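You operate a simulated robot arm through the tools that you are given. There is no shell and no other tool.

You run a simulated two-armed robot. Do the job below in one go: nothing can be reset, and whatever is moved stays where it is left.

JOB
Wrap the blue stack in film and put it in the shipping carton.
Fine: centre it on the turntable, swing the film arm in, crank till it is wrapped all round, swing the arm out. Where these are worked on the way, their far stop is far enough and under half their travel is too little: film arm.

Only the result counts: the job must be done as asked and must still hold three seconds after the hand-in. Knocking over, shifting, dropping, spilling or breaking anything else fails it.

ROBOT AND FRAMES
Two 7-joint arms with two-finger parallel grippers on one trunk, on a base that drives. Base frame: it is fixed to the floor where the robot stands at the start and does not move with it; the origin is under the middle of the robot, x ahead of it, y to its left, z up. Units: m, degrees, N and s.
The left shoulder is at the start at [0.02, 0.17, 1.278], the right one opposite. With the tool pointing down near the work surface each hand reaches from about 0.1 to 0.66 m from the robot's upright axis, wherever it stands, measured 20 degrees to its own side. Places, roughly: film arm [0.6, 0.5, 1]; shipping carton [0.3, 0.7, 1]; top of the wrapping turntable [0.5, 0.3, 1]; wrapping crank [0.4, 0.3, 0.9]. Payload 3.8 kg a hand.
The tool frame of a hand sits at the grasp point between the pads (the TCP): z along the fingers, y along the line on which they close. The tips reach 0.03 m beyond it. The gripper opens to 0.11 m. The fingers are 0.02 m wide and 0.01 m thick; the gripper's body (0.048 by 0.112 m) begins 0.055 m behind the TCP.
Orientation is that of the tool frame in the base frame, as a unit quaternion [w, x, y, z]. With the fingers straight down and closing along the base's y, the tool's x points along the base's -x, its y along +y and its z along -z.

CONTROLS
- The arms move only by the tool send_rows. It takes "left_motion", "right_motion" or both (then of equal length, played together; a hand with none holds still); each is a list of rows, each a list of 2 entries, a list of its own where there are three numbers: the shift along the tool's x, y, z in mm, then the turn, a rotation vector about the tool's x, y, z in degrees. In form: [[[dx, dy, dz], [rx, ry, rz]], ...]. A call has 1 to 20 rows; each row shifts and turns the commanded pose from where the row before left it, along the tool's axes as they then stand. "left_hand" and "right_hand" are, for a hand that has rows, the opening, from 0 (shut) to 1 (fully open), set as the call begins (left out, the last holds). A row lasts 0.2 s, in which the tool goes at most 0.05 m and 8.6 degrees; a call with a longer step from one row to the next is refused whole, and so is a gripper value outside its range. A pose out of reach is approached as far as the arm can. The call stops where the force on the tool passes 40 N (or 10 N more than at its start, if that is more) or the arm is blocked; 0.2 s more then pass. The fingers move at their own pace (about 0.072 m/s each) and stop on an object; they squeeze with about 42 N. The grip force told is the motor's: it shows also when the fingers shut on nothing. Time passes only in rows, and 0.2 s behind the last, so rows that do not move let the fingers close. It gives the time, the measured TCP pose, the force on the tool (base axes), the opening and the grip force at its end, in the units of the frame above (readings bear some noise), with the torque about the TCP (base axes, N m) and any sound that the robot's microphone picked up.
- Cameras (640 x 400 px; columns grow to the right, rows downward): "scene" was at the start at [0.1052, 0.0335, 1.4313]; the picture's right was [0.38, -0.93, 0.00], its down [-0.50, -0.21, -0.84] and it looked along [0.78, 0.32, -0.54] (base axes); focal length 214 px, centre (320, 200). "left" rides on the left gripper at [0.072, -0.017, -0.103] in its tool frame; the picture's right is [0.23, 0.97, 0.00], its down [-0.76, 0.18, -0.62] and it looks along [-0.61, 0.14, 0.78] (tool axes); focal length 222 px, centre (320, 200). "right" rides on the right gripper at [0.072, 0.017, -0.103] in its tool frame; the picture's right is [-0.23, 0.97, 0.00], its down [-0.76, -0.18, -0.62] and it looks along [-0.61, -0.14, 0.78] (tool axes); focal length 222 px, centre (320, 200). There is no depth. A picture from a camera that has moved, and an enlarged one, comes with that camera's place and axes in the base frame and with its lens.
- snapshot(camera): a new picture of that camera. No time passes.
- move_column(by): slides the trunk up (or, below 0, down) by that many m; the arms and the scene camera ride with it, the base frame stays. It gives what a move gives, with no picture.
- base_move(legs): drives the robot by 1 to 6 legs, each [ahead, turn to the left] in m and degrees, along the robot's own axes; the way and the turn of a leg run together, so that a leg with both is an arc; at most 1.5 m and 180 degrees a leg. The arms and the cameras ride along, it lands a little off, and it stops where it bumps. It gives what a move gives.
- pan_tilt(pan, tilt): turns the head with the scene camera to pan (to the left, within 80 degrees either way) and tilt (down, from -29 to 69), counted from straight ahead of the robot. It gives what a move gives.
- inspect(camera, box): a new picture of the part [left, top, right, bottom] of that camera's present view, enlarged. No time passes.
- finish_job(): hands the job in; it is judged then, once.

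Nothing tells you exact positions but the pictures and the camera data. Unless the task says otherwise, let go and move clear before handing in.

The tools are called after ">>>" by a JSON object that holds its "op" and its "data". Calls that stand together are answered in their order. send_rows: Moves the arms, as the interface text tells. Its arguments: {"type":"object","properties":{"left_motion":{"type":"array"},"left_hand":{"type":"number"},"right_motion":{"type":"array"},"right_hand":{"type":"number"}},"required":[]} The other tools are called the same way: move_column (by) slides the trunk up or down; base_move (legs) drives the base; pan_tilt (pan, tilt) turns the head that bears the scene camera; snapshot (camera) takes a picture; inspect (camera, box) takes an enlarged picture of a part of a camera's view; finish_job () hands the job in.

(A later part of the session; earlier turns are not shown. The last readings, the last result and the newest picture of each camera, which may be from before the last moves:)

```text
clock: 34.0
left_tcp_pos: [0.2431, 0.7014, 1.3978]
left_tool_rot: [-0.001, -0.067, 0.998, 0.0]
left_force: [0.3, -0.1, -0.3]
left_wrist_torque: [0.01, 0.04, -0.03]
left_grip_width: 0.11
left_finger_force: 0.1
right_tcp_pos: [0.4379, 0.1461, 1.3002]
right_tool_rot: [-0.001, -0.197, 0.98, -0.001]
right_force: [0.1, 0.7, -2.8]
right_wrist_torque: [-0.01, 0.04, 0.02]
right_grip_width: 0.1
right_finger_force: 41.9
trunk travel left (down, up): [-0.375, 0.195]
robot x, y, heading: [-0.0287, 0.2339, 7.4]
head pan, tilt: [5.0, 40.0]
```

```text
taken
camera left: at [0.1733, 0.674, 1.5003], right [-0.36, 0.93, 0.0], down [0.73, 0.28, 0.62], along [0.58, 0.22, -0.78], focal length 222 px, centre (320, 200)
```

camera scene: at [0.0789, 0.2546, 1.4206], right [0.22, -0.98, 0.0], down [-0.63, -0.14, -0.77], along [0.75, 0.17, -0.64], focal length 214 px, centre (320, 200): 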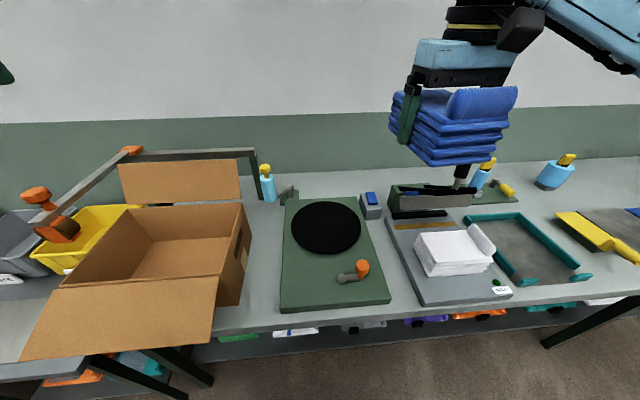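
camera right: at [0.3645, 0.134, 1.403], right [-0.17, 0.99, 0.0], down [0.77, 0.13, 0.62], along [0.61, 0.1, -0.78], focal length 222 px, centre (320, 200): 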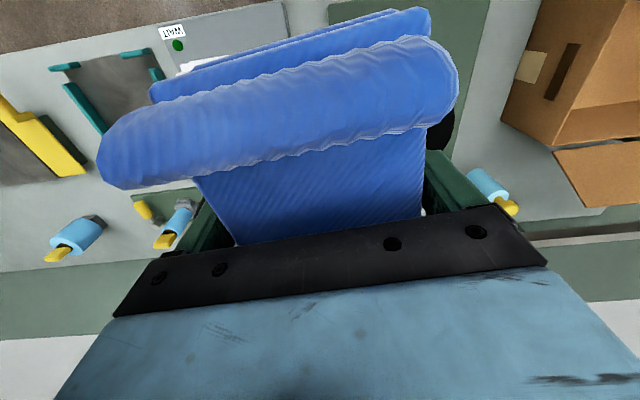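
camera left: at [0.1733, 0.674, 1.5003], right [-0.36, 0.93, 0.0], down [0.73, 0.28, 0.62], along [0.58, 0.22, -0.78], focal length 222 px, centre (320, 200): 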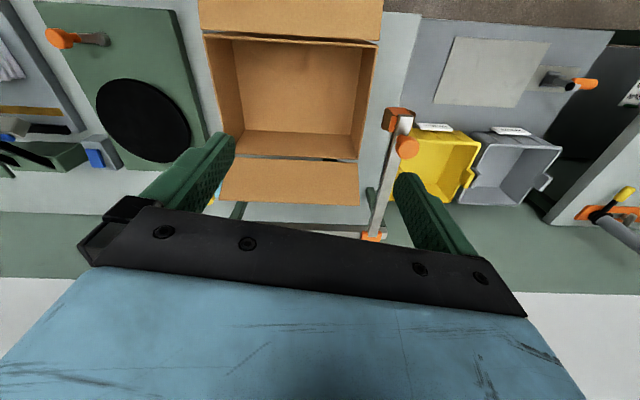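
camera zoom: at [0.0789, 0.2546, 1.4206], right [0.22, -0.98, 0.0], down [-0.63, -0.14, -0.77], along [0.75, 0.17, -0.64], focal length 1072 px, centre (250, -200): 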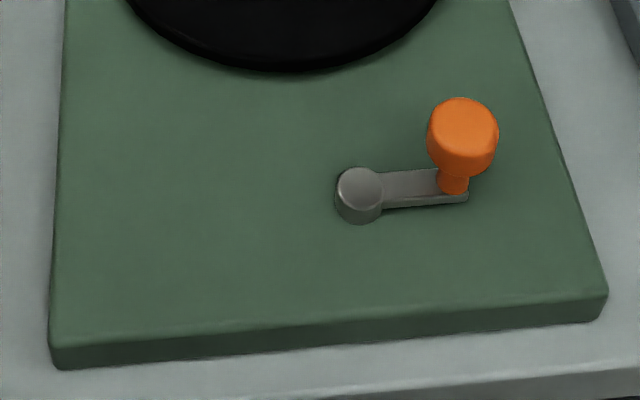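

I estimate the turntable centre at about (0.517, 0.331), radius 0.103, top z ≈ 0.95, and the film arm's pivot at (0.67, 0.495) with its roll at (0.585, 0.536). I'll carry the stack over the turntable and hover.

>>> {"op": "send_rows", "data": {"right_motion": [[[-23.2, 23.4, 0], [0, 0, 0]], [[-23.2, 23.4, 0], [0, 0, 0]], [[-23.2, 23.4, 0], [0, 0, 0]], [[-23.2, 23.4, 0], [0, 0, 0]], [[-23.2, 23.4, 0], [0, 0, 0]], [[-23.2, 23.4, 0], [0, 0, 0]], [[0, 0, 30], [0, 0, 0]], [[0, 0, 30], [0, 0, 0]], [[0, 0, 30], [0, 0, 0]], [[0, 0, 30], [0, 0, 0]], [[0, 0, 30], [0, 0, 0]], [[0, 0, 30], [0, 0, 0]], [[0, 0, 30], [0, 0, 0]], [[0, 0, 30], [0, 0, 0]]]}}

>>> {"op": "inspect", "data": {"camera": "scene", "box": [240, 140, 432, 270]}}

>>> {"op": "snapshot", "data": {"camera": "right"}}

```text
clock: 37.0
left_tcp_pos: [0.2435, 0.6992, 1.3981]
left_tool_rot: [0.001, -0.067, 0.998, 0.0]
left_force: [-0.4, -0.3, -1.3]
left_wrist_torque: [0.0, 0.01, 0.03]
left_grip_width: 0.1103
left_finger_force: 0.2
right_tcp_pos: [0.5096, 0.3182, 1.0602]
right_tool_rot: [0.001, -0.196, 0.981, 0.0]
right_force: [1.3, 0.0, -2.7]
right_wrist_torque: [0.0, 0.02, 0.02]
right_grip_width: 0.1
right_finger_force: 41.8
right hand out of reach, approached as far as the arm can: row 6
trunk travel left (down, up): [-0.375, 0.195]
robot x, y, heading: [-0.0281, 0.2327, 7.5]
head pan, tilt: [5.0, 40.0]
```

```text
3.08 times, centred on (336, 205) of scene
camera zoom: at [0.0782, 0.2542, 1.4207], right [0.22, -0.98, 0.0], down [-0.63, -0.14, -0.77], along [0.75, 0.17, -0.64], focal length 660 px, centre (271, 185)
```

zoom: 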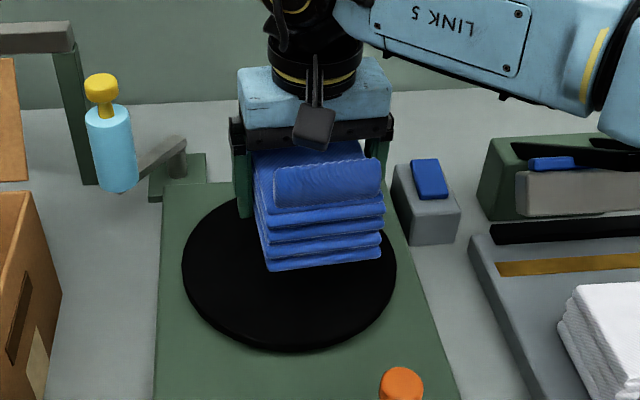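

```text
taken
camera right: at [0.4354, 0.3054, 1.1625], right [-0.17, 0.99, 0.0], down [0.77, 0.13, 0.62], along [0.61, 0.1, -0.78], focal length 222 px, centre (320, 200)
```

right: 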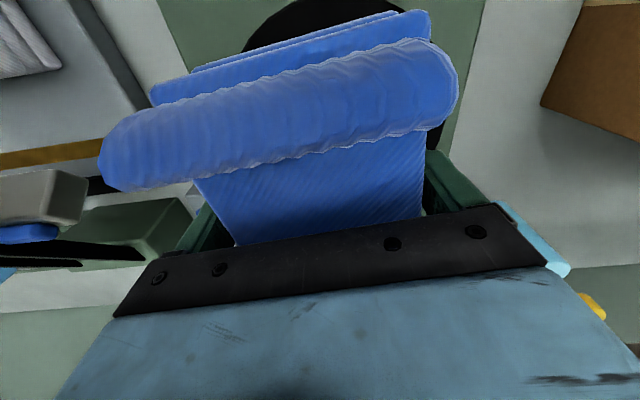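

The arm hit its reach limit briefly, so the stack is about 1 cm short in y. I'll correct and lower further to compare against the turntable rim.

>>> {"op": "send_rows", "data": {"right_motion": [[[0, 0, 15], [0, 0, 0]], [[0, 0, 15], [0, 0, 0]], [[-6, 9.4, 0], [0, 0, 0]], [[0, 0, 0], [0, 0, 0]]]}}

>>> {"op": "inspect", "data": {"camera": "scene", "box": [270, 150, 398, 270]}}

```text
clock: 38.0
left_tcp_pos: [0.2434, 0.6998, 1.3978]
left_tool_rot: [0.0, -0.068, 0.998, -0.001]
left_force: [-0.3, 0.6, -0.4]
left_wrist_torque: [0.02, -0.01, -0.01]
left_grip_width: 0.1099
left_finger_force: 0.0
right_tcp_pos: [0.5099, 0.3278, 1.0303]
right_tool_rot: [-0.001, -0.196, 0.981, 0.0]
right_force: [0.0, -0.1, -3.4]
right_wrist_torque: [0.05, -0.01, 0.02]
right_grip_width: 0.0998
right_finger_force: 42.1
trunk travel left (down, up): [-0.375, 0.195]
robot x, y, heading: [-0.0259, 0.2325, 7.8]
head pan, tilt: [5.0, 40.0]
```

```text
3.33 times, centred on (334, 210) of scene
camera zoom: at [0.078, 0.2538, 1.4207], right [0.22, -0.98, 0.0], down [-0.63, -0.14, -0.77], along [0.75, 0.17, -0.64], focal length 715 px, centre (273, 167)
```

zoom: 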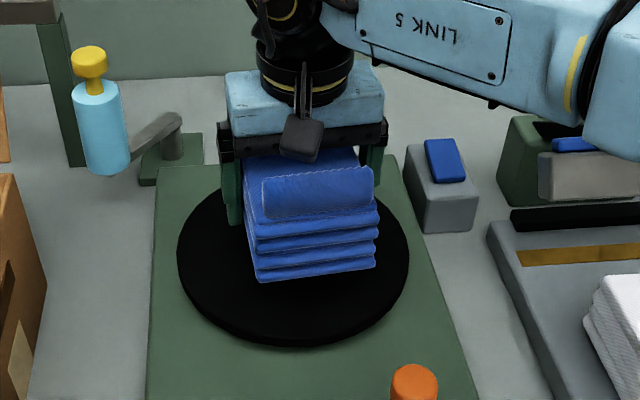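

Position matches my turntable centre estimate. I'll lower gently until touch-down.

>>> {"op": "send_rows", "data": {"right_motion": [[[0, 0, 8], [0, 0, 0]], [[0, 0, 8], [0, 0, 0]], [[0, 0, 5], [0, 0, 0]], [[0, 0, 5], [0, 0, 0]], [[0, 0, 0], [0, 0, 0]]]}}

>>> {"op": "inspect", "data": {"camera": "scene", "box": [270, 150, 398, 270]}}

```text
clock: 39.2
left_tcp_pos: [0.2444, 0.6995, 1.3971]
left_tool_rot: [0.001, -0.066, 0.998, 0.0]
left_force: [0.0, 0.1, -0.1]
left_wrist_torque: [-0.03, 0.0, 0.01]
left_grip_width: 0.1099
left_finger_force: 0.0
right_tcp_pos: [0.5105, 0.3298, 1.0042]
right_tool_rot: [-0.001, -0.196, 0.981, -0.001]
right_force: [-0.3, 0.1, -1.9]
right_wrist_torque: [-0.01, 0.01, 0.0]
right_grip_width: 0.1
right_finger_force: 41.9
trunk travel left (down, up): [-0.375, 0.195]
robot x, y, heading: [-0.0291, 0.232, 7.5]
head pan, tilt: [5.0, 40.0]
```

```text
3.33 times, centred on (334, 210) of scene
camera zoom: at [0.0778, 0.2544, 1.4207], right [0.22, -0.98, 0.0], down [-0.63, -0.14, -0.77], along [0.75, 0.17, -0.64], focal length 715 px, centre (273, 167)
```

zoom: 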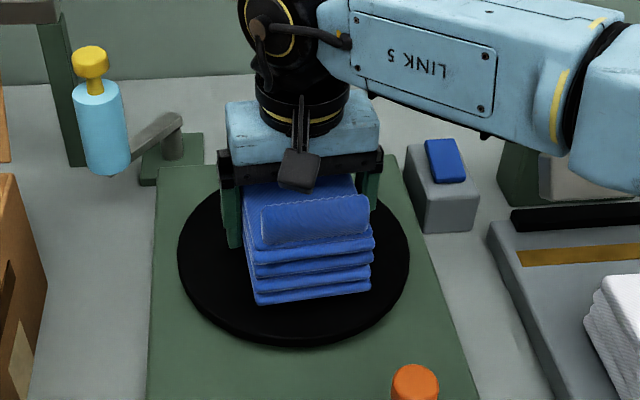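

Close to touching; I'll continue in small steps.

>>> {"op": "send_rows", "data": {"right_motion": [[[0, 0, 4], [0, 0, 0]], [[0, 0, 4], [0, 0, 0]], [[0, 0, 3], [0, 0, 0]], [[0, 0, 0], [0, 0, 0]]]}}

>>> {"op": "inspect", "data": {"camera": "scene", "box": [286, 190, 382, 260]}}

```text
clock: 40.2
left_tcp_pos: [0.2437, 0.6997, 1.3989]
left_tool_rot: [0.0, -0.067, 0.998, 0.0]
left_force: [0.1, 0.1, 0.6]
left_wrist_torque: [-0.01, -0.01, 0.03]
left_grip_width: 0.1101
left_finger_force: 0.0
right_tcp_pos: [0.5087, 0.3292, 0.9938]
right_tool_rot: [0.0, -0.196, 0.981, 0.001]
right_force: [0.0, 0.1, -3.2]
right_wrist_torque: [0.0, 0.01, -0.01]
right_grip_width: 0.0997
right_finger_force: 41.9
trunk travel left (down, up): [-0.375, 0.195]
robot x, y, heading: [-0.0242, 0.2317, 7.6]
head pan, tilt: [5.0, 40.0]
```

```text
5.71 times, centred on (334, 225) of scene
camera zoom: at [0.0778, 0.2544, 1.4207], right [0.22, -0.98, 0.0], down [-0.63, -0.14, -0.77], along [0.75, 0.17, -0.64], focal length 1226 px, centre (240, 57)
```

zoom: 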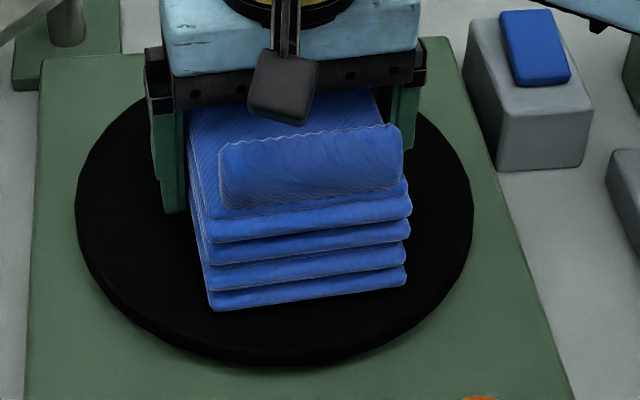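

Still hanging; a few more millimetres down.

>>> {"op": "send_rows", "data": {"right_motion": [[[0, 0, 3], [0, 0, 0]], [[0, 0, 3], [0, 0, 0]], [[0, 0, 0], [0, 0, 0]]]}}

>>> {"op": "send_rows", "data": {"right_motion": [[[0, 0, 2], [0, 0, 0]], [[0, 0, 2], [0, 0, 0]], [[0, 0, 0], [0, 0, 0]]]}}

>>> {"op": "inspect", "data": {"camera": "scene", "box": [286, 190, 382, 260]}}

```text
clock: 41.0
left_tcp_pos: [0.2416, 0.6997, 1.3996]
left_tool_rot: [0.001, -0.066, 0.998, -0.001]
left_force: [0.2, -1.4, 1.0]
left_wrist_torque: [-0.01, 0.01, 0.02]
left_grip_width: 0.1099
left_finger_force: 0.0
right_tcp_pos: [0.5089, 0.329, 0.9875]
right_tool_rot: [0.0, -0.196, 0.981, 0.0]
right_force: [-0.2, 0.1, -2.1]
right_wrist_torque: [0.02, -0.02, 0.03]
right_grip_width: 0.0998
right_finger_force: 42.2
trunk travel left (down, up): [-0.375, 0.195]
robot x, y, heading: [-0.0301, 0.2346, 7.7]
head pan, tilt: [5.0, 40.0]
```

```text
clock: 41.8
left_tcp_pos: [0.2421, 0.6993, 1.4001]
left_tool_rot: [0.002, -0.067, 0.998, 0.0]
left_force: [0.4, -0.3, 0.9]
left_wrist_torque: [-0.04, 0.01, 0.03]
left_grip_width: 0.11
left_finger_force: 0.1
right_tcp_pos: [0.5083, 0.3288, 0.9877]
right_tool_rot: [0.003, -0.196, 0.981, 0.001]
right_force: [3.0, -2.1, 32.1]
right_wrist_torque: [-0.64, 1.31, 0.13]
right_grip_width: 0.0999
right_finger_force: 42.2
trunk travel left (down, up): [-0.375, 0.195]
robot x, y, heading: [-0.0291, 0.2317, 7.6]
head pan, tilt: [5.0, 40.0]
```

```text
5.71 times, centred on (334, 225) of scene
camera zoom: at [0.0755, 0.2537, 1.4212], right [0.22, -0.98, 0.0], down [-0.63, -0.14, -0.77], along [0.75, 0.17, -0.64], focal length 1226 px, centre (240, 57)
```

zoom: 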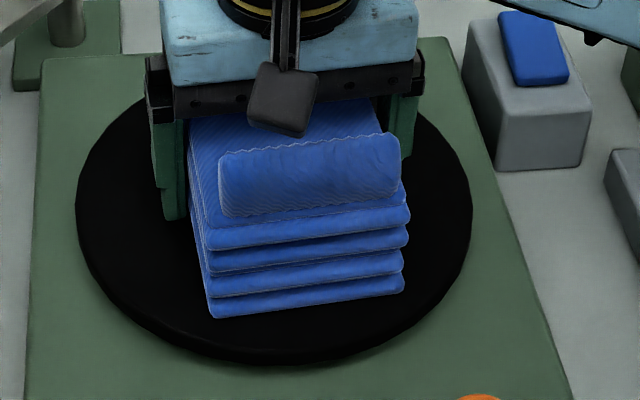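

Touchdown at TCP z 0.988. I'll ease off, nudge forward 4 mm to centre it, set it down, and release.

>>> {"op": "send_rows", "data": {"right_motion": [[[0, 0, -6], [0, 0, 0]], [[-4.1, -0.6, 0], [0, 0, 0]], [[0, 0, 3], [0, 0, 0]], [[0, 0, 1], [0, 0, 0]], [[0, 0, 0], [0, 0, 0]]]}}

>>> {"op": "inspect", "data": {"camera": "scene", "box": [286, 190, 382, 260]}}

```text
clock: 43.0
left_tcp_pos: [0.2401, 0.698, 1.3993]
left_tool_rot: [0.001, -0.067, 0.998, 0.0]
left_force: [-0.3, 0.8, -0.8]
left_wrist_torque: [-0.01, 0.0, 0.0]
left_grip_width: 0.1099
left_finger_force: 0.0
right_tcp_pos: [0.5104, 0.33, 0.9883]
right_tool_rot: [0.002, -0.196, 0.981, 0.0]
right_force: [-10.1, -5.8, 17.4]
right_wrist_torque: [0.56, -1.02, 0.05]
right_grip_width: 0.0999
right_finger_force: 41.7
trunk travel left (down, up): [-0.375, 0.195]
robot x, y, heading: [-0.025, 0.2357, 7.8]
head pan, tilt: [5.0, 40.0]
```

```text
5.71 times, centred on (334, 225) of scene
camera zoom: at [0.0744, 0.2532, 1.4211], right [0.22, -0.98, 0.0], down [-0.63, -0.14, -0.77], along [0.75, 0.17, -0.64], focal length 1226 px, centre (240, 57)
```

zoom: 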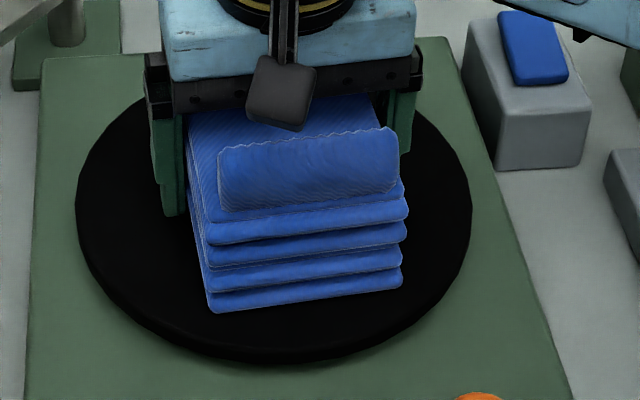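

The stack rests on the turntable, centred as far as I can tell. I'll open the hand and rise.

>>> {"op": "send_rows", "data": {"right_motion": [[[0, 0, -1], [0, 0, 0]], [[0, 0, 0], [0, 0, 0]], [[0, 0, 0], [0, 0, 0]]], "right_hand": 1}}

>>> {"op": "send_rows", "data": {"right_motion": [[[0, 0, -15], [0, 0, 0]], [[0, 0, -20], [0, 0, 0]], [[0, 0, -30], [0, 0, 0]], [[0, 0, -40], [0, 0, 0]], [[0, 0, -40], [0, 0, 0]], [[0, 0, -40], [0, 0, 0]], [[0, 0, -40], [0, 0, 0]], [[0, 0, -40], [0, 0, 0]]]}}

>>> {"op": "snapshot", "data": {"camera": "scene"}}

>>> {"op": "snapshot", "data": {"camera": "right"}}

```text
clock: 43.8
left_tcp_pos: [0.2434, 0.7004, 1.3996]
left_tool_rot: [0.0, -0.067, 0.998, 0.0]
left_force: [0.8, 0.1, -0.2]
left_wrist_torque: [-0.02, -0.02, 0.02]
left_grip_width: 0.1099
left_finger_force: 0.0
right_tcp_pos: [0.5125, 0.3305, 0.9857]
right_tool_rot: [0.0, -0.196, 0.981, 0.0]
right_force: [0.5, -0.1, 0.1]
right_wrist_torque: [-0.01, -0.03, 0.01]
right_grip_width: 0.1101
right_finger_force: 0.1
trunk travel left (down, up): [-0.375, 0.195]
robot x, y, heading: [-0.0309, 0.2325, 7.5]
head pan, tilt: [5.0, 40.0]
```

```text
clock: 45.6
left_tcp_pos: [0.2421, 0.7002, 1.3987]
left_tool_rot: [0.001, -0.067, 0.998, 0.0]
left_force: [0.3, 0.2, -0.2]
left_wrist_torque: [-0.03, -0.03, 0.0]
left_grip_width: 0.1097
left_finger_force: 0.0
right_tcp_pos: [0.5124, 0.3312, 1.2494]
right_tool_rot: [0.001, -0.196, 0.981, 0.0]
right_force: [0.5, 0.0, 0.2]
right_wrist_torque: [-0.02, 0.01, -0.01]
right_grip_width: 0.1098
right_finger_force: 0.1
trunk travel left (down, up): [-0.375, 0.195]
robot x, y, heading: [-0.0312, 0.2313, 7.8]
head pan, tilt: [5.0, 40.0]
```

```text
taken
camera scene: at [0.0767, 0.2548, 1.4208], right [0.22, -0.98, 0.0], down [-0.63, -0.14, -0.77], along [0.75, 0.17, -0.64], focal length 214 px, centre (320, 200)
```

scene: 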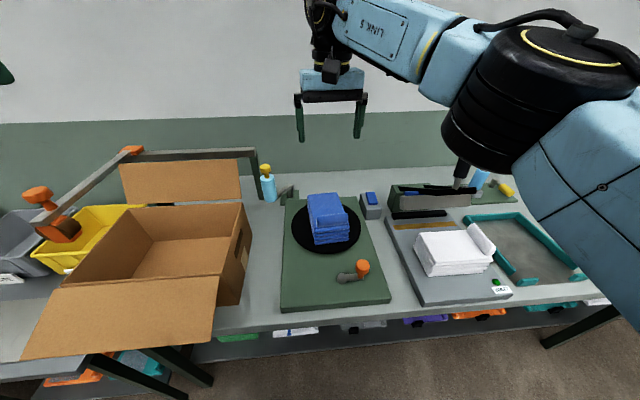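

```text
taken
camera right: at [0.4392, 0.3191, 1.3532], right [-0.17, 0.99, 0.0], down [0.77, 0.13, 0.62], along [0.61, 0.1, -0.78], focal length 222 px, centre (320, 200)
```

right: 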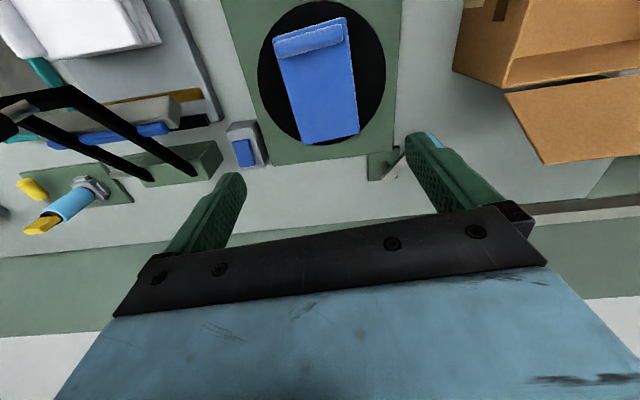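

The stack is released. I'll zoom in to verify its centring on the disc.

>>> {"op": "inspect", "data": {"camera": "right", "box": [240, 0, 400, 150]}}

>>> {"op": "inspect", "data": {"camera": "scene", "box": [270, 180, 398, 260]}}

>>> {"op": "snapshot", "data": {"camera": "left"}}

```text
2.67 times, centred on (320, 75) of right
camera zoom: at [0.4392, 0.3191, 1.3532], right [-0.17, 0.99, 0.0], down [0.77, 0.13, 0.62], along [0.61, 0.1, -0.78], focal length 592 px, centre (320, 533)
```

zoom: 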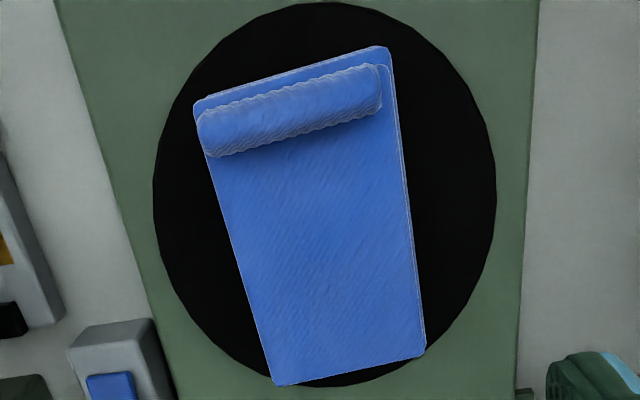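

```text
5.00 times, centred on (334, 220) of scene
camera zoom: at [0.0767, 0.2548, 1.4208], right [0.22, -0.98, 0.0], down [-0.63, -0.14, -0.77], along [0.75, 0.17, -0.64], focal length 1072 px, centre (250, 100)
```

zoom: 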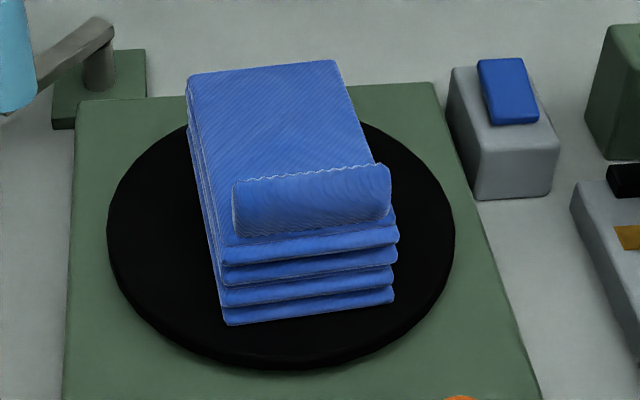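

```text
taken
camera left: at [0.171, 0.6743, 1.5005], right [-0.36, 0.93, 0.0], down [0.73, 0.28, 0.62], along [0.58, 0.22, -0.78], focal length 222 px, centre (320, 200)
```

left: 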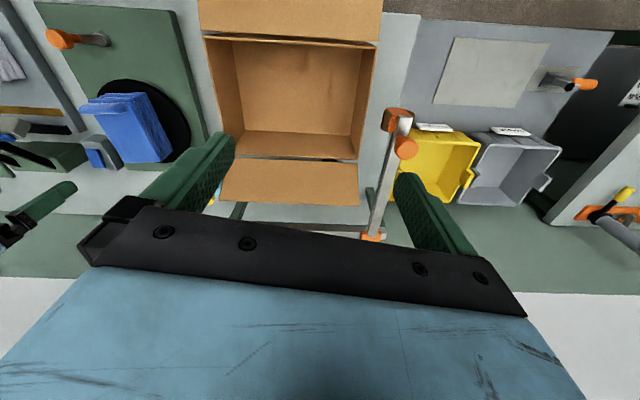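

The stack is centred within a few millimetres. Next I'll pull the right hand back, and turn the base right so the left hand can reach the film arm.

>>> {"op": "send_rows", "data": {"right_motion": [[[30.3, -7.7, -7.5], [0, 0, 0]], [[30.3, -7.7, -7.5], [0, 0, 0]], [[30.3, -7.7, -7.5], [0, 0, 0]], [[30.3, -7.7, -7.5], [0, 0, 0]], [[30.3, -7.7, -7.5], [0, 0, 0]], [[30.3, -7.7, -7.5], [0, 0, 0]], [[30.3, -7.7, -7.5], [0, 0, 0]], [[30.3, -7.7, -7.5], [0, 0, 0]]]}}

>>> {"op": "base_move", "data": {"legs": [[0, -28]]}}

>>> {"op": "pan_tilt", "data": {"pan": 40, "tilt": 38}}

>>> {"op": "snapshot", "data": {"camera": "scene"}}

>>> {"op": "snapshot", "data": {"camera": "left"}}

```text
clock: 47.4
left_tcp_pos: [0.2427, 0.6983, 1.3986]
left_tool_rot: [0.001, -0.067, 0.998, 0.0]
left_force: [0.1, 0.3, 0.1]
left_wrist_torque: [0.0, 0.0, 0.0]
left_grip_width: 0.1101
left_finger_force: 0.0
right_tcp_pos: [0.3124, 0.1789, 1.3099]
right_tool_rot: [0.0, -0.195, 0.981, 0.0]
right_force: [-0.4, -0.5, -0.5]
right_wrist_torque: [-0.03, 0.0, -0.02]
right_grip_width: 0.11
right_finger_force: 0.0
trunk travel left (down, up): [-0.375, 0.195]
robot x, y, heading: [-0.0264, 0.231, 7.7]
head pan, tilt: [5.0, 40.0]
```

```text
clock: 49.2
left_tcp_pos: [0.4315, 0.5183, 1.3978]
left_tool_rot: [0.002, 0.176, 0.984, 0.001]
left_force: [1.1, -0.4, 0.1]
left_wrist_torque: [-0.01, -0.01, 0.03]
left_grip_width: 0.11
left_finger_force: 0.1
right_tcp_pos: [0.2478, 0.0256, 1.3109]
right_tool_rot: [0.0, 0.045, 0.999, 0.0]
right_force: [0.3, 0.3, -0.1]
right_wrist_torque: [0.02, 0.05, 0.0]
right_grip_width: 0.11
right_finger_force: 0.0
trunk travel left (down, up): [-0.375, 0.195]
robot x, y, heading: [-0.0253, 0.2321, -20.5]
head pan, tilt: [5.0, 40.0]
```

```text
clock: 50.2
left_tcp_pos: [0.43, 0.5187, 1.3979]
left_tool_rot: [0.001, 0.177, 0.984, 0.0]
left_force: [0.0, -0.4, 0.0]
left_wrist_torque: [0.0, -0.03, 0.02]
left_grip_width: 0.11
left_finger_force: 0.1
right_tcp_pos: [0.2474, 0.0256, 1.3105]
right_tool_rot: [-0.001, 0.046, 0.999, -0.001]
right_force: [0.2, -0.4, -0.4]
right_wrist_torque: [0.02, 0.01, 0.03]
right_grip_width: 0.1101
right_finger_force: 0.1
trunk travel left (down, up): [-0.375, 0.195]
robot x, y, heading: [-0.0283, 0.233, -20.5]
head pan, tilt: [40.0, 38.0]
```

```text
taken
camera scene: at [0.0748, 0.2546, 1.4237], right [0.34, -0.94, 0.0], down [-0.58, -0.21, -0.79], along [0.74, 0.26, -0.62], focal length 214 px, centre (320, 200)
```

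scene: 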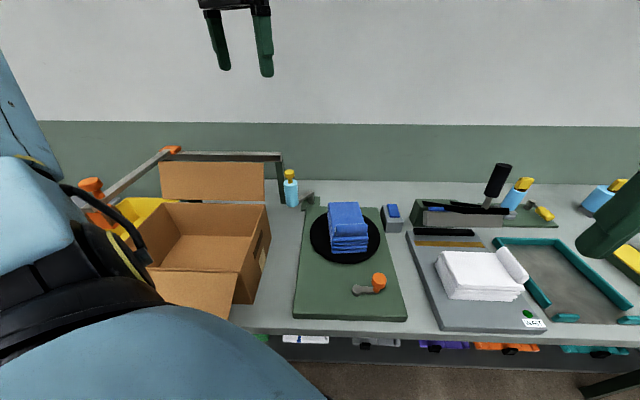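

```text
taken
camera left: at [0.3548, 0.5281, 1.5005], right [0.12, 0.99, 0.0], down [0.78, -0.1, 0.62], along [0.62, -0.08, -0.78], focal length 222 px, centre (320, 200)
```

left: 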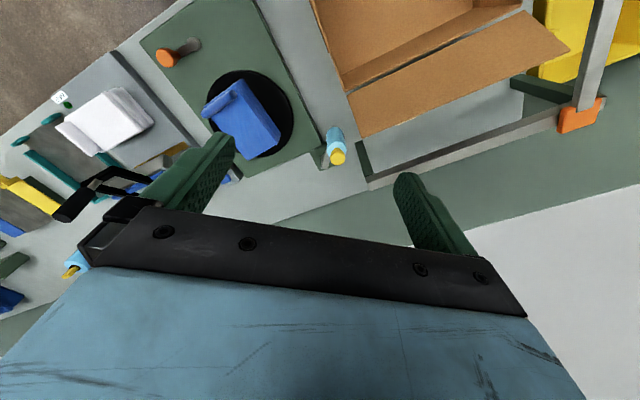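

The left hand is now near above the film arm. I'll zoom in to fix the knob, pivot, and nearby tape-arm post positions.

>>> {"op": "inspect", "data": {"camera": "left", "box": [280, 100, 440, 200]}}

>>> {"op": "inspect", "data": {"camera": "scene", "box": [250, 140, 346, 220]}}

```text
4.00 times, centred on (360, 150) of left
camera zoom: at [0.3548, 0.5281, 1.5005], right [0.12, 0.99, 0.0], down [0.78, -0.1, 0.62], along [0.62, -0.08, -0.78], focal length 888 px, centre (160, 400)
```

zoom: 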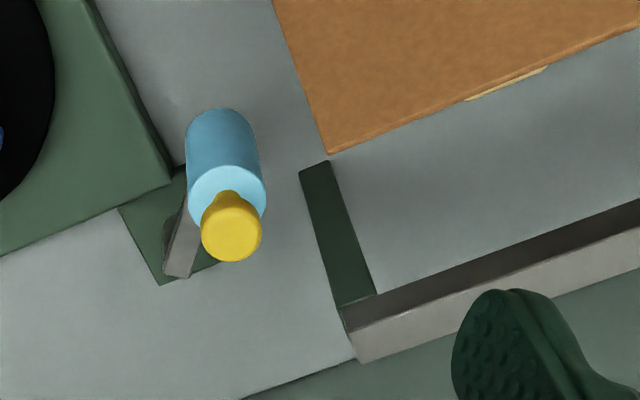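

```text
5.00 times, centred on (298, 180) of scene
camera zoom: at [0.0748, 0.2546, 1.4237], right [0.34, -0.94, 0.0], down [-0.58, -0.21, -0.79], along [0.74, 0.26, -0.62], focal length 1072 px, centre (430, 300)
```

zoom: 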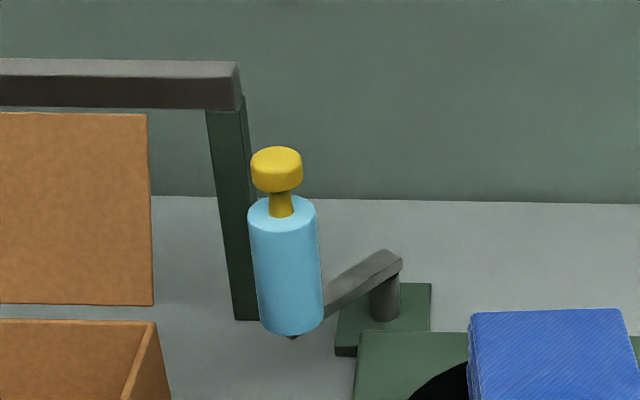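

The knob is at about (0.581, 0.537) with top z ≈ 1.086, pivot ≈ (0.662, 0.502), arm radius ≈ 0.088; the tape-arm post is at (0.63, 0.60). I'll bring the left hand above the knob with a narrower opening so it cages the knob.

>>> {"op": "send_rows", "data": {"left_motion": [[[-16.9, 8.7, 24.7], [0, 0, 0]], [[-16.9, 8.7, 24.7], [0, 0, 0]], [[-16.9, 8.7, 24.7], [0, 0, 0]], [[-16.9, 8.7, 24.7], [0, 0, 0]], [[-16.9, 8.7, 24.7], [0, 0, 0]], [[-16.9, 8.7, 24.7], [0, 0, 0]], [[-16.9, 8.7, 24.7], [0, 0, 0]], [[-16.9, 8.7, 24.7], [0, 0, 0]], [[0, 0, 0], [0, 0, 3]]], "left_hand": 0.45}}

>>> {"op": "snapshot", "data": {"camera": "left"}}

>>> {"op": "inspect", "data": {"camera": "scene", "box": [230, 100, 358, 220]}}

```text
clock: 52.2
left_tcp_pos: [0.5815, 0.5384, 1.2001]
left_tool_rot: [0.001, 0.202, 0.979, -0.001]
left_force: [-0.4, 0.1, 0.1]
left_wrist_torque: [0.02, 0.01, -0.02]
left_grip_width: 0.0493
left_finger_force: 0.0
right_tcp_pos: [0.2465, 0.0265, 1.3122]
right_tool_rot: [0.0, 0.047, 0.999, -0.001]
right_force: [-0.2, 0.4, -1.0]
right_wrist_torque: [0.02, 0.0, 0.02]
right_grip_width: 0.11
right_finger_force: 0.2
trunk travel left (down, up): [-0.375, 0.195]
robot x, y, heading: [-0.0296, 0.2335, -20.2]
head pan, tilt: [40.0, 38.0]
```

```text
taken
camera left: at [0.5061, 0.5517, 1.302], right [0.18, 0.98, 0.0], down [0.77, -0.14, 0.63], along [0.62, -0.11, -0.78], focal length 222 px, centre (320, 200)
```

left: 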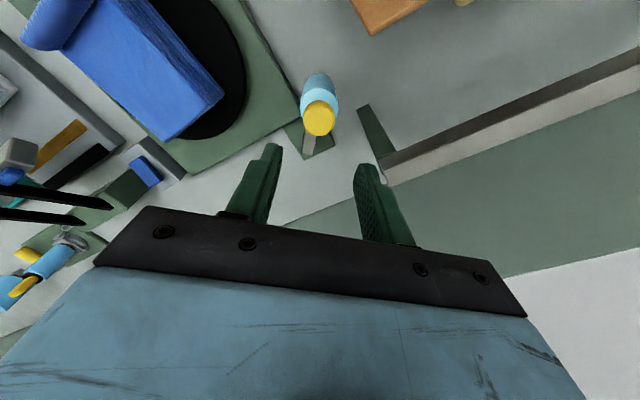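

```text
3.33 times, centred on (294, 160) of scene
camera zoom: at [0.074, 0.2549, 1.4238], right [0.34, -0.94, 0.0], down [-0.58, -0.21, -0.79], along [0.74, 0.27, -0.62], focal length 715 px, centre (407, 333)
```

zoom: 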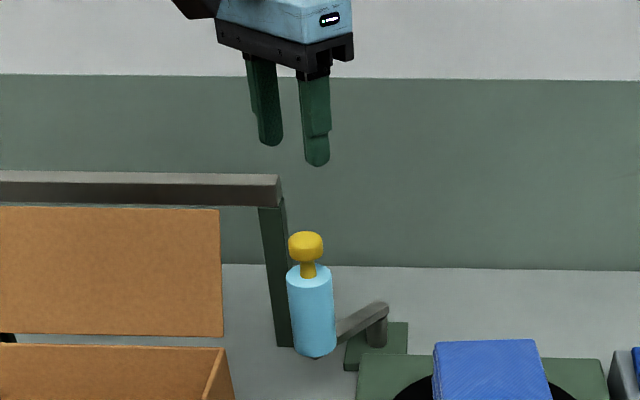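

The hand is right above the knob. I'll lower so the fingers straddle it, staying above the roll and tape bar.

>>> {"op": "send_rows", "data": {"left_motion": [[[3, 0, 20], [0, 0, 0]], [[0, 0, 20], [0, 0, 0]], [[0, 0, 20], [0, 0, 0]], [[0, 0, 20], [0, 0, 0]], [[0, 0, 15], [0, 0, 0]], [[0, 0, 12], [0, 0, 0]], [[0, 0, 8], [0, 0, 0]]]}}

>>> {"op": "inspect", "data": {"camera": "scene", "box": [246, 120, 342, 210]}}

>>> {"op": "inspect", "data": {"camera": "left", "box": [200, 40, 440, 220]}}

```text
clock: 53.8
left_tcp_pos: [0.5783, 0.5392, 1.0858]
left_tool_rot: [0.001, 0.202, 0.979, 0.0]
left_force: [-0.5, -0.3, -0.1]
left_wrist_torque: [-0.02, 0.0, -0.02]
left_grip_width: 0.0497
left_finger_force: 0.0
right_tcp_pos: [0.248, 0.0264, 1.3103]
right_tool_rot: [0.0, 0.047, 0.999, -0.001]
right_force: [0.1, -0.4, -0.1]
right_wrist_torque: [0.0, -0.01, -0.01]
right_grip_width: 0.11
right_finger_force: 0.0
trunk travel left (down, up): [-0.375, 0.195]
robot x, y, heading: [-0.03, 0.2351, -20.3]
head pan, tilt: [40.0, 38.0]
```

```text
4.44 times, centred on (294, 165) of scene
camera zoom: at [0.0749, 0.2548, 1.4237], right [0.34, -0.94, 0.0], down [-0.58, -0.21, -0.79], along [0.74, 0.27, -0.62], focal length 953 px, centre (436, 356)
```

zoom: 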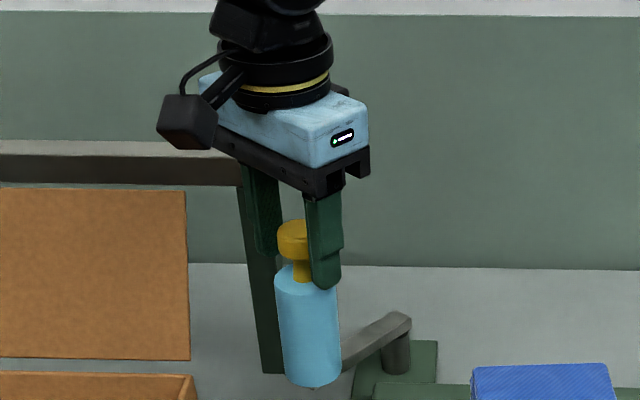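

```text
2.22 times, centred on (320, 130) of left
camera zoom: at [0.5035, 0.5522, 1.1881], right [0.18, 0.98, 0.0], down [0.77, -0.14, 0.62], along [0.61, -0.11, -0.78], focal length 494 px, centre (320, 356)
```

zoom: 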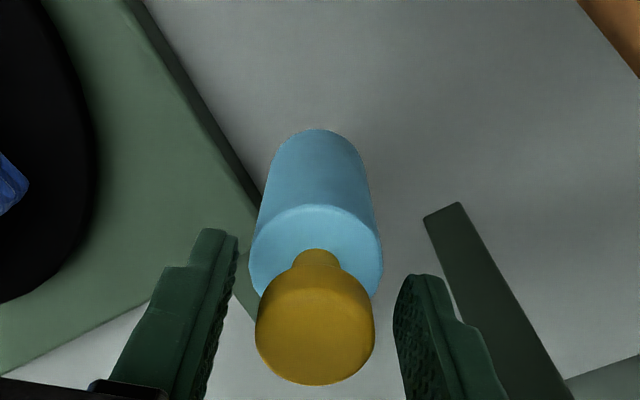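

The knob is nicely caged. I'll swing the arm in along its arc, turning the hand with it, watching the force.

>>> {"op": "send_rows", "data": {"left_motion": [[[-0.2, -6.1, 0], [0, 0, -4]], [[-0.2, -6.1, 0], [0, 0, -4]], [[-0.2, -6.1, 0], [0, 0, -4]], [[-0.2, -6.1, 0], [0, 0, -4]], [[-0.2, -6.1, 0], [0, 0, -4]], [[-0.2, -6.1, 0], [0, 0, -4]], [[-0.2, -6.1, 0], [0, 0, -4]], [[-0.2, -6.1, 0], [0, 0, -4]]]}}

>>> {"op": "inspect", "data": {"camera": "scene", "box": [246, 120, 374, 240]}}

>>> {"op": "inspect", "data": {"camera": "left", "box": [200, 40, 440, 220]}}

```text
clock: 55.6
left_tcp_pos: [0.573, 0.4897, 1.0858]
left_tool_rot: [0.0, -0.077, 0.997, 0.0]
left_force: [-1.0, 0.2, 0.4]
left_wrist_torque: [-0.01, 0.0, -0.04]
left_grip_width: 0.0498
left_finger_force: 0.0
right_tcp_pos: [0.2477, 0.0259, 1.3106]
right_tool_rot: [0.0, 0.046, 0.999, 0.0]
right_force: [0.0, 0.2, 0.3]
right_wrist_torque: [-0.04, -0.02, 0.02]
right_grip_width: 0.1099
right_finger_force: 0.0
trunk travel left (down, up): [-0.375, 0.195]
robot x, y, heading: [-0.0263, 0.2354, -20.3]
head pan, tilt: [40.0, 38.0]
```

```text
3.33 times, centred on (310, 180) of scene
camera zoom: at [0.0748, 0.2546, 1.4237], right [0.34, -0.94, 0.0], down [-0.58, -0.21, -0.79], along [0.74, 0.27, -0.62], focal length 715 px, centre (353, 267)
```

zoom: 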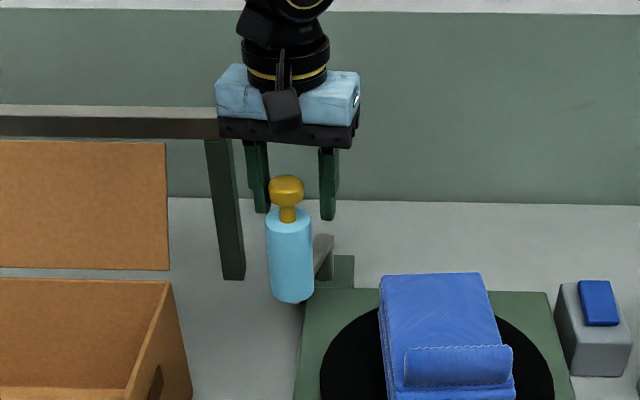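

```text
2.22 times, centred on (320, 130) of left
camera zoom: at [0.5022, 0.4623, 1.1882], right [-0.37, 0.93, 0.0], down [0.72, 0.29, 0.62], along [0.58, 0.23, -0.78], focal length 494 px, centre (320, 356)
```

zoom: 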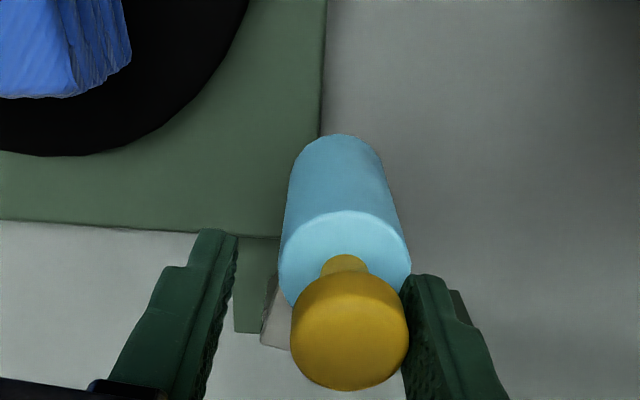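

The arm is swinging in. Continuing along the arc.

>>> {"op": "send_rows", "data": {"left_motion": [[[-0.2, -6.1, 0], [0, 0, -4]], [[-0.2, -6.1, 0], [0, 0, -4]], [[-0.2, -6.1, 0], [0, 0, -4]], [[-0.2, -6.1, 0], [0, 0, -4]], [[-0.2, -6.1, 0], [0, 0, -4]], [[-0.2, -6.1, 0], [0, 0, -4]], [[-0.2, -6.1, 0], [0, 0, -4]]]}}

>>> {"op": "inspect", "data": {"camera": "scene", "box": [246, 120, 374, 240]}}

>>> {"op": "inspect", "data": {"camera": "left", "box": [200, 40, 440, 220]}}

```text
clock: 57.2
left_tcp_pos: [0.5865, 0.4585, 1.0839]
left_tool_rot: [-0.002, -0.316, 0.949, 0.002]
left_force: [-10.4, 34.1, 2.9]
left_wrist_torque: [0.43, 0.17, -0.29]
left_grip_width: 0.066
left_finger_force: 16.9
right_tcp_pos: [0.245, 0.0316, 1.3124]
right_tool_rot: [0.001, 0.047, 0.999, -0.002]
right_force: [0.1, 0.0, -0.1]
right_wrist_torque: [0.02, 0.03, -0.02]
right_grip_width: 0.1099
right_finger_force: 0.0
trunk travel left (down, up): [-0.375, 0.195]
robot x, y, heading: [-0.0266, 0.2358, -20.1]
head pan, tilt: [40.0, 38.0]
```

```text
3.33 times, centred on (310, 180) of scene
camera zoom: at [0.0725, 0.261, 1.4238], right [0.34, -0.94, 0.0], down [-0.58, -0.21, -0.79], along [0.74, 0.26, -0.62], focal length 715 px, centre (353, 267)
```

zoom: 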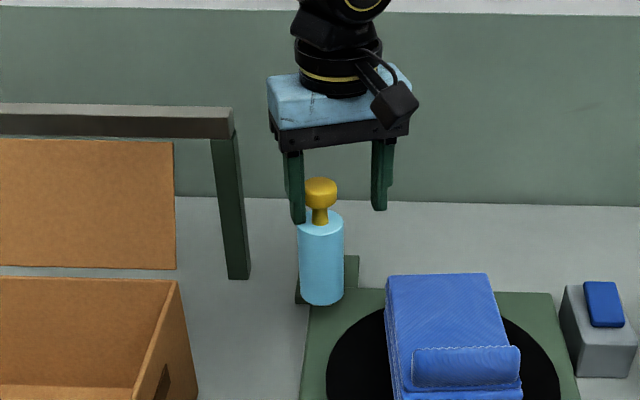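

```text
2.22 times, centred on (320, 130) of left
camera zoom: at [0.5377, 0.4016, 1.186], right [-0.77, 0.64, 0.01], down [0.5, 0.6, 0.62], along [0.4, 0.48, -0.78], focal length 494 px, centre (320, 356)
```

zoom: 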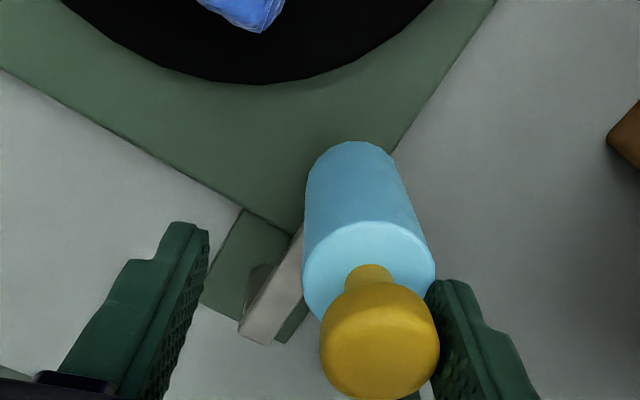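

The push met firm resistance (34 N) after about 45° of swing. I'll look closely to see whether this is the far stop.

>>> {"op": "inspect", "data": {"camera": "scene", "box": [286, 160, 366, 230]}}

>>> {"op": "inspect", "data": {"camera": "left", "box": [270, 80, 410, 180]}}

>>> {"op": "snapshot", "data": {"camera": "left"}}

```text
5.71 times, centred on (326, 195) of scene
camera zoom: at [0.0725, 0.261, 1.4238], right [0.34, -0.94, 0.0], down [-0.58, -0.21, -0.79], along [0.74, 0.26, -0.62], focal length 1226 px, centre (286, 229)
```

zoom: 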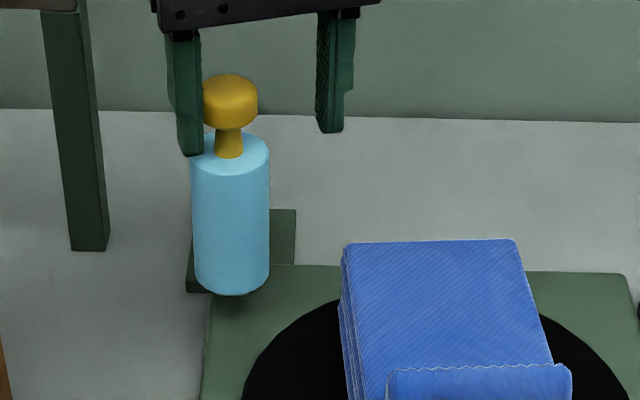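

```text
4.00 times, centred on (340, 130) of left
camera zoom: at [0.5377, 0.4016, 1.186], right [-0.77, 0.64, 0.01], down [0.5, 0.6, 0.62], along [0.4, 0.48, -0.78], focal length 888 px, centre (240, 480)
```

zoom: 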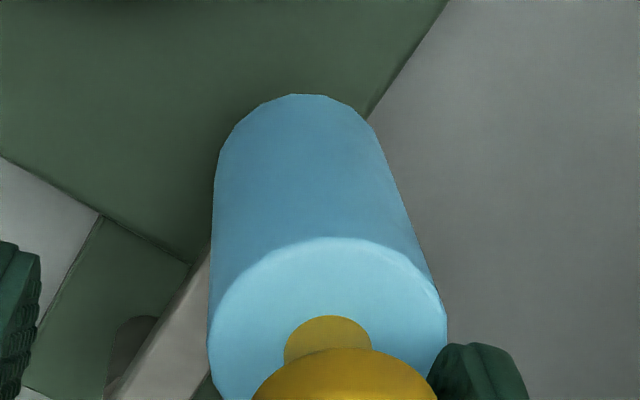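

```text
taken
camera left: at [0.5377, 0.4016, 1.186], right [-0.77, 0.64, 0.01], down [0.5, 0.6, 0.62], along [0.4, 0.48, -0.78], focal length 222 px, centre (320, 200)
```

left: 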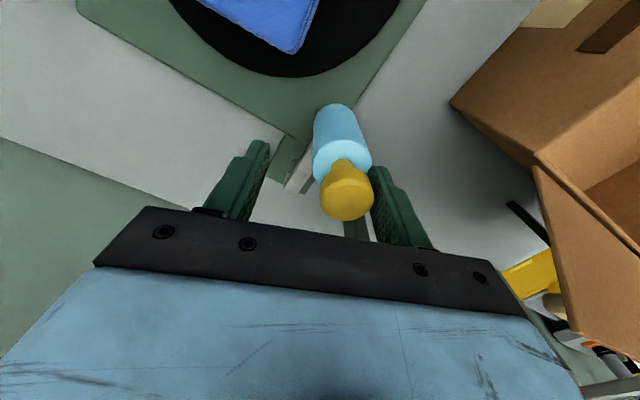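

It has come up hard against a stop with the roll hanging over the plate's corner beside the disc, so this looks like the far stop. I'll centre the fingers off the knob and rise.

>>> {"op": "send_rows", "data": {"left_motion": [[[0, 8, 0], [0, 0, 0]], [[0, 8, 0], [0, 0, 0]], [[0, 0, 0], [0, 0, 0]]], "left_hand": 0.6}}

>>> {"op": "inspect", "data": {"camera": "left", "box": [200, 40, 440, 220]}}

>>> {"op": "inspect", "data": {"camera": "scene", "box": [286, 160, 366, 230]}}

```text
clock: 58.0
left_tcp_pos: [0.5797, 0.4641, 1.0863]
left_tool_rot: [0.0, -0.315, 0.949, -0.001]
left_force: [-0.5, 0.3, -0.8]
left_wrist_torque: [-0.01, 0.02, 0.01]
left_grip_width: 0.0658
left_finger_force: 0.1
right_tcp_pos: [0.2478, 0.0268, 1.3112]
right_tool_rot: [0.0, 0.046, 0.999, 0.0]
right_force: [0.2, 0.2, -0.4]
right_wrist_torque: [0.0, 0.0, -0.03]
right_grip_width: 0.1098
right_finger_force: 0.1
trunk travel left (down, up): [-0.375, 0.195]
robot x, y, heading: [-0.0266, 0.2329, -20.4]
head pan, tilt: [40.0, 38.0]
```

```text
2.22 times, centred on (320, 130) of left
camera zoom: at [0.5301, 0.4073, 1.1878], right [-0.76, 0.64, 0.0], down [0.5, 0.6, 0.62], along [0.4, 0.47, -0.78], focal length 494 px, centre (320, 356)
```

zoom: 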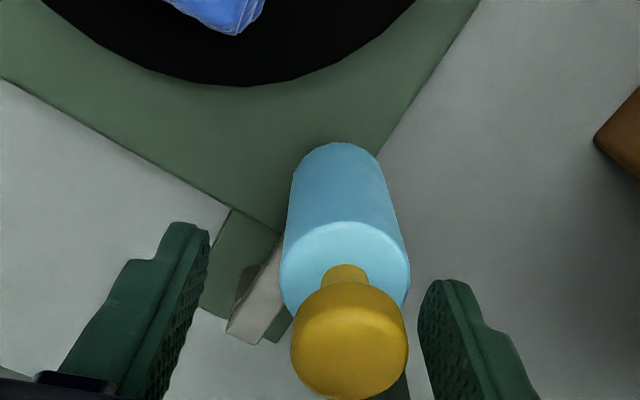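

```text
5.71 times, centred on (326, 195) of scene
camera zoom: at [0.0749, 0.255, 1.4237], right [0.34, -0.94, 0.0], down [-0.58, -0.21, -0.79], along [0.74, 0.26, -0.62], focal length 1226 px, centre (286, 229)
```

zoom: 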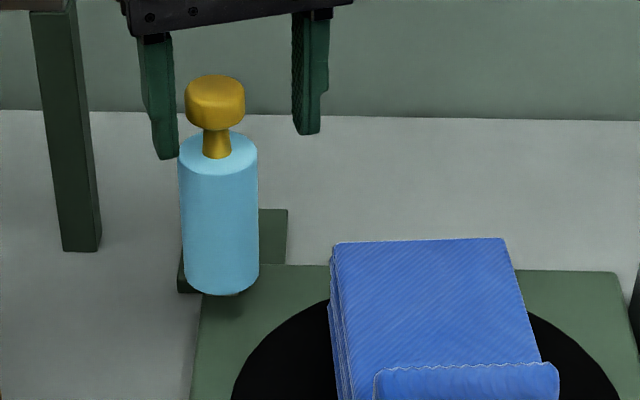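

The arm stayed where it was pushed. I'll do one more push along the exact tangent to confirm it's the stop.

>>> {"op": "send_rows", "data": {"left_motion": [[[1.2, -4, 0], [0, 0, 0]], [[1.2, -4, 0], [0, 0, 0]], [[1.2, -4, 0], [0, 0, 0]], [[1.2, -4, 0], [0, 0, 0]]]}}

>>> {"op": "inspect", "data": {"camera": "left", "box": [200, 40, 440, 220]}}

```text
clock: 59.0
left_tcp_pos: [0.5833, 0.452, 1.0849]
left_tool_rot: [-0.001, -0.317, 0.948, 0.001]
left_force: [-5.2, 15.9, 2.5]
left_wrist_torque: [0.3, 0.08, -0.06]
left_grip_width: 0.0742
left_finger_force: 8.0
right_tcp_pos: [0.2474, 0.0294, 1.3114]
right_tool_rot: [0.001, 0.047, 0.999, -0.001]
right_force: [0.2, -1.0, -0.1]
right_wrist_torque: [0.01, -0.01, 0.0]
right_grip_width: 0.1103
right_finger_force: 0.1
trunk travel left (down, up): [-0.375, 0.195]
robot x, y, heading: [-0.0299, 0.2345, -20.2]
head pan, tilt: [40.0, 38.0]
```

```text
2.22 times, centred on (320, 130) of left
camera zoom: at [0.5351, 0.3957, 1.1871], right [-0.77, 0.64, 0.0], down [0.5, 0.6, 0.62], along [0.4, 0.48, -0.78], focal length 494 px, centre (320, 356)
```

zoom: 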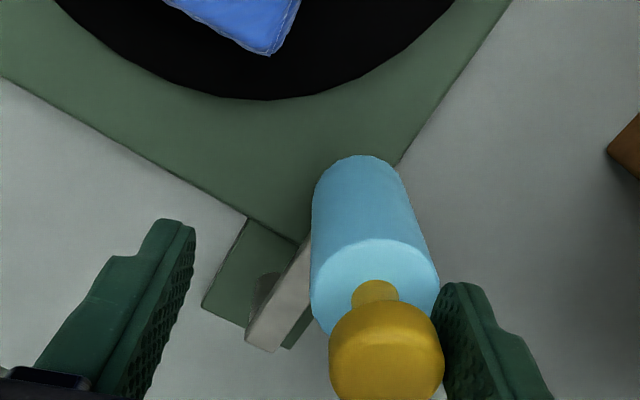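

It is blocked at the same place, so the film arm is at its far stop. I'll release and raise the left hand.

>>> {"op": "send_rows", "data": {"left_motion": [[[0, 8, 0], [0, 0, 0]], [[0, 5, 0], [0, 0, 0]], [[0, 0, -20], [0, 0, 0]], [[0, 0, -30], [0, 0, 0]], [[0, 0, -40], [0, 0, 0]], [[0, 0, -40], [0, 0, 0]], [[0, 0, -40], [0, 0, 0]], [[0, 0, -40], [0, 0, 0]]]}}

>>> {"op": "snapshot", "data": {"camera": "scene"}}

>>> {"op": "inspect", "data": {"camera": "scene", "box": [326, 250, 422, 310]}}

>>> {"op": "inspect", "data": {"camera": "scene", "box": [276, 150, 404, 270]}}

```text
clock: 60.8
left_tcp_pos: [0.577, 0.457, 1.2965]
left_tool_rot: [0.0, -0.315, 0.949, 0.0]
left_force: [0.1, 0.5, -0.3]
left_wrist_torque: [-0.02, 0.04, -0.02]
left_grip_width: 0.0659
left_finger_force: 0.0
right_tcp_pos: [0.2481, 0.0258, 1.3106]
right_tool_rot: [0.0, 0.046, 0.999, 0.0]
right_force: [0.3, -0.6, -0.4]
right_wrist_torque: [-0.01, -0.02, 0.01]
right_grip_width: 0.1098
right_finger_force: 0.1
trunk travel left (down, up): [-0.375, 0.195]
robot x, y, heading: [-0.0255, 0.2326, -20.2]
head pan, tilt: [40.0, 38.0]
```

```text
taken
camera scene: at [0.0743, 0.2543, 1.4238], right [0.34, -0.94, 0.0], down [-0.58, -0.21, -0.79], along [0.74, 0.27, -0.62], focal length 214 px, centre (320, 200)
```

scene: 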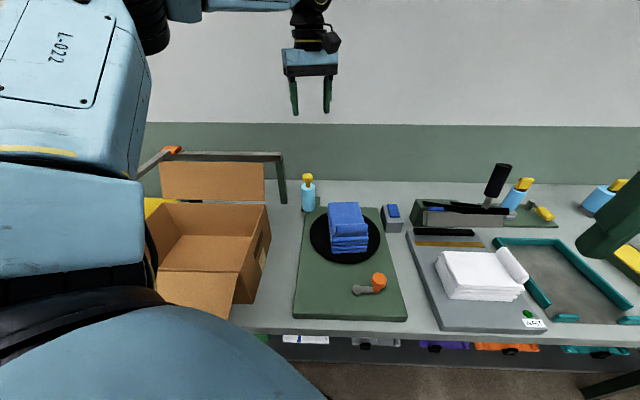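

```text
6.67 times, centred on (374, 280) of scene
camera zoom: at [0.0743, 0.2543, 1.4238], right [0.34, -0.94, 0.0], down [-0.58, -0.21, -0.79], along [0.74, 0.27, -0.62], focal length 1430 px, centre (-40, -333)
```

zoom: 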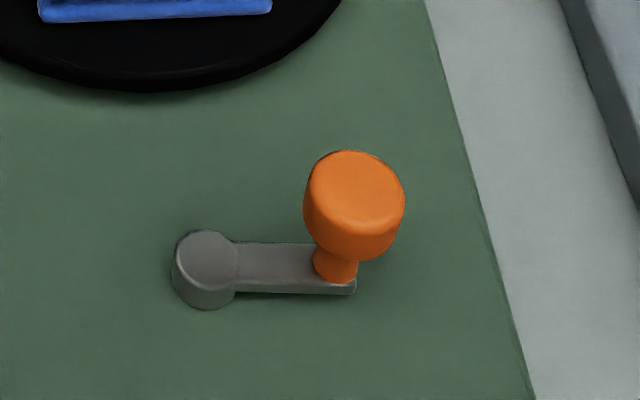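

```text
3.33 times, centred on (340, 210) of scene
camera zoom: at [0.0743, 0.2543, 1.4238], right [0.34, -0.94, 0.0], down [-0.58, -0.21, -0.79], along [0.74, 0.27, -0.62], focal length 715 px, centre (253, 167)
```

zoom: 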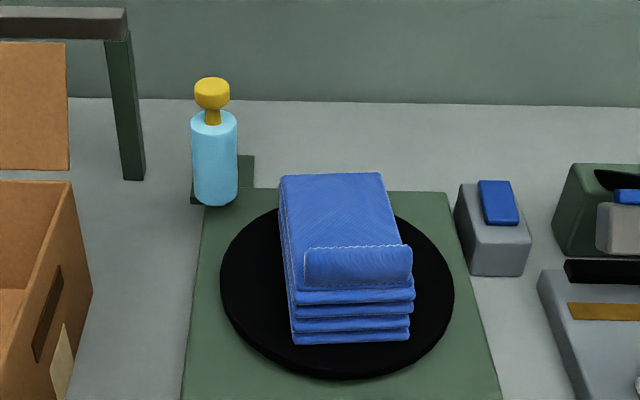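

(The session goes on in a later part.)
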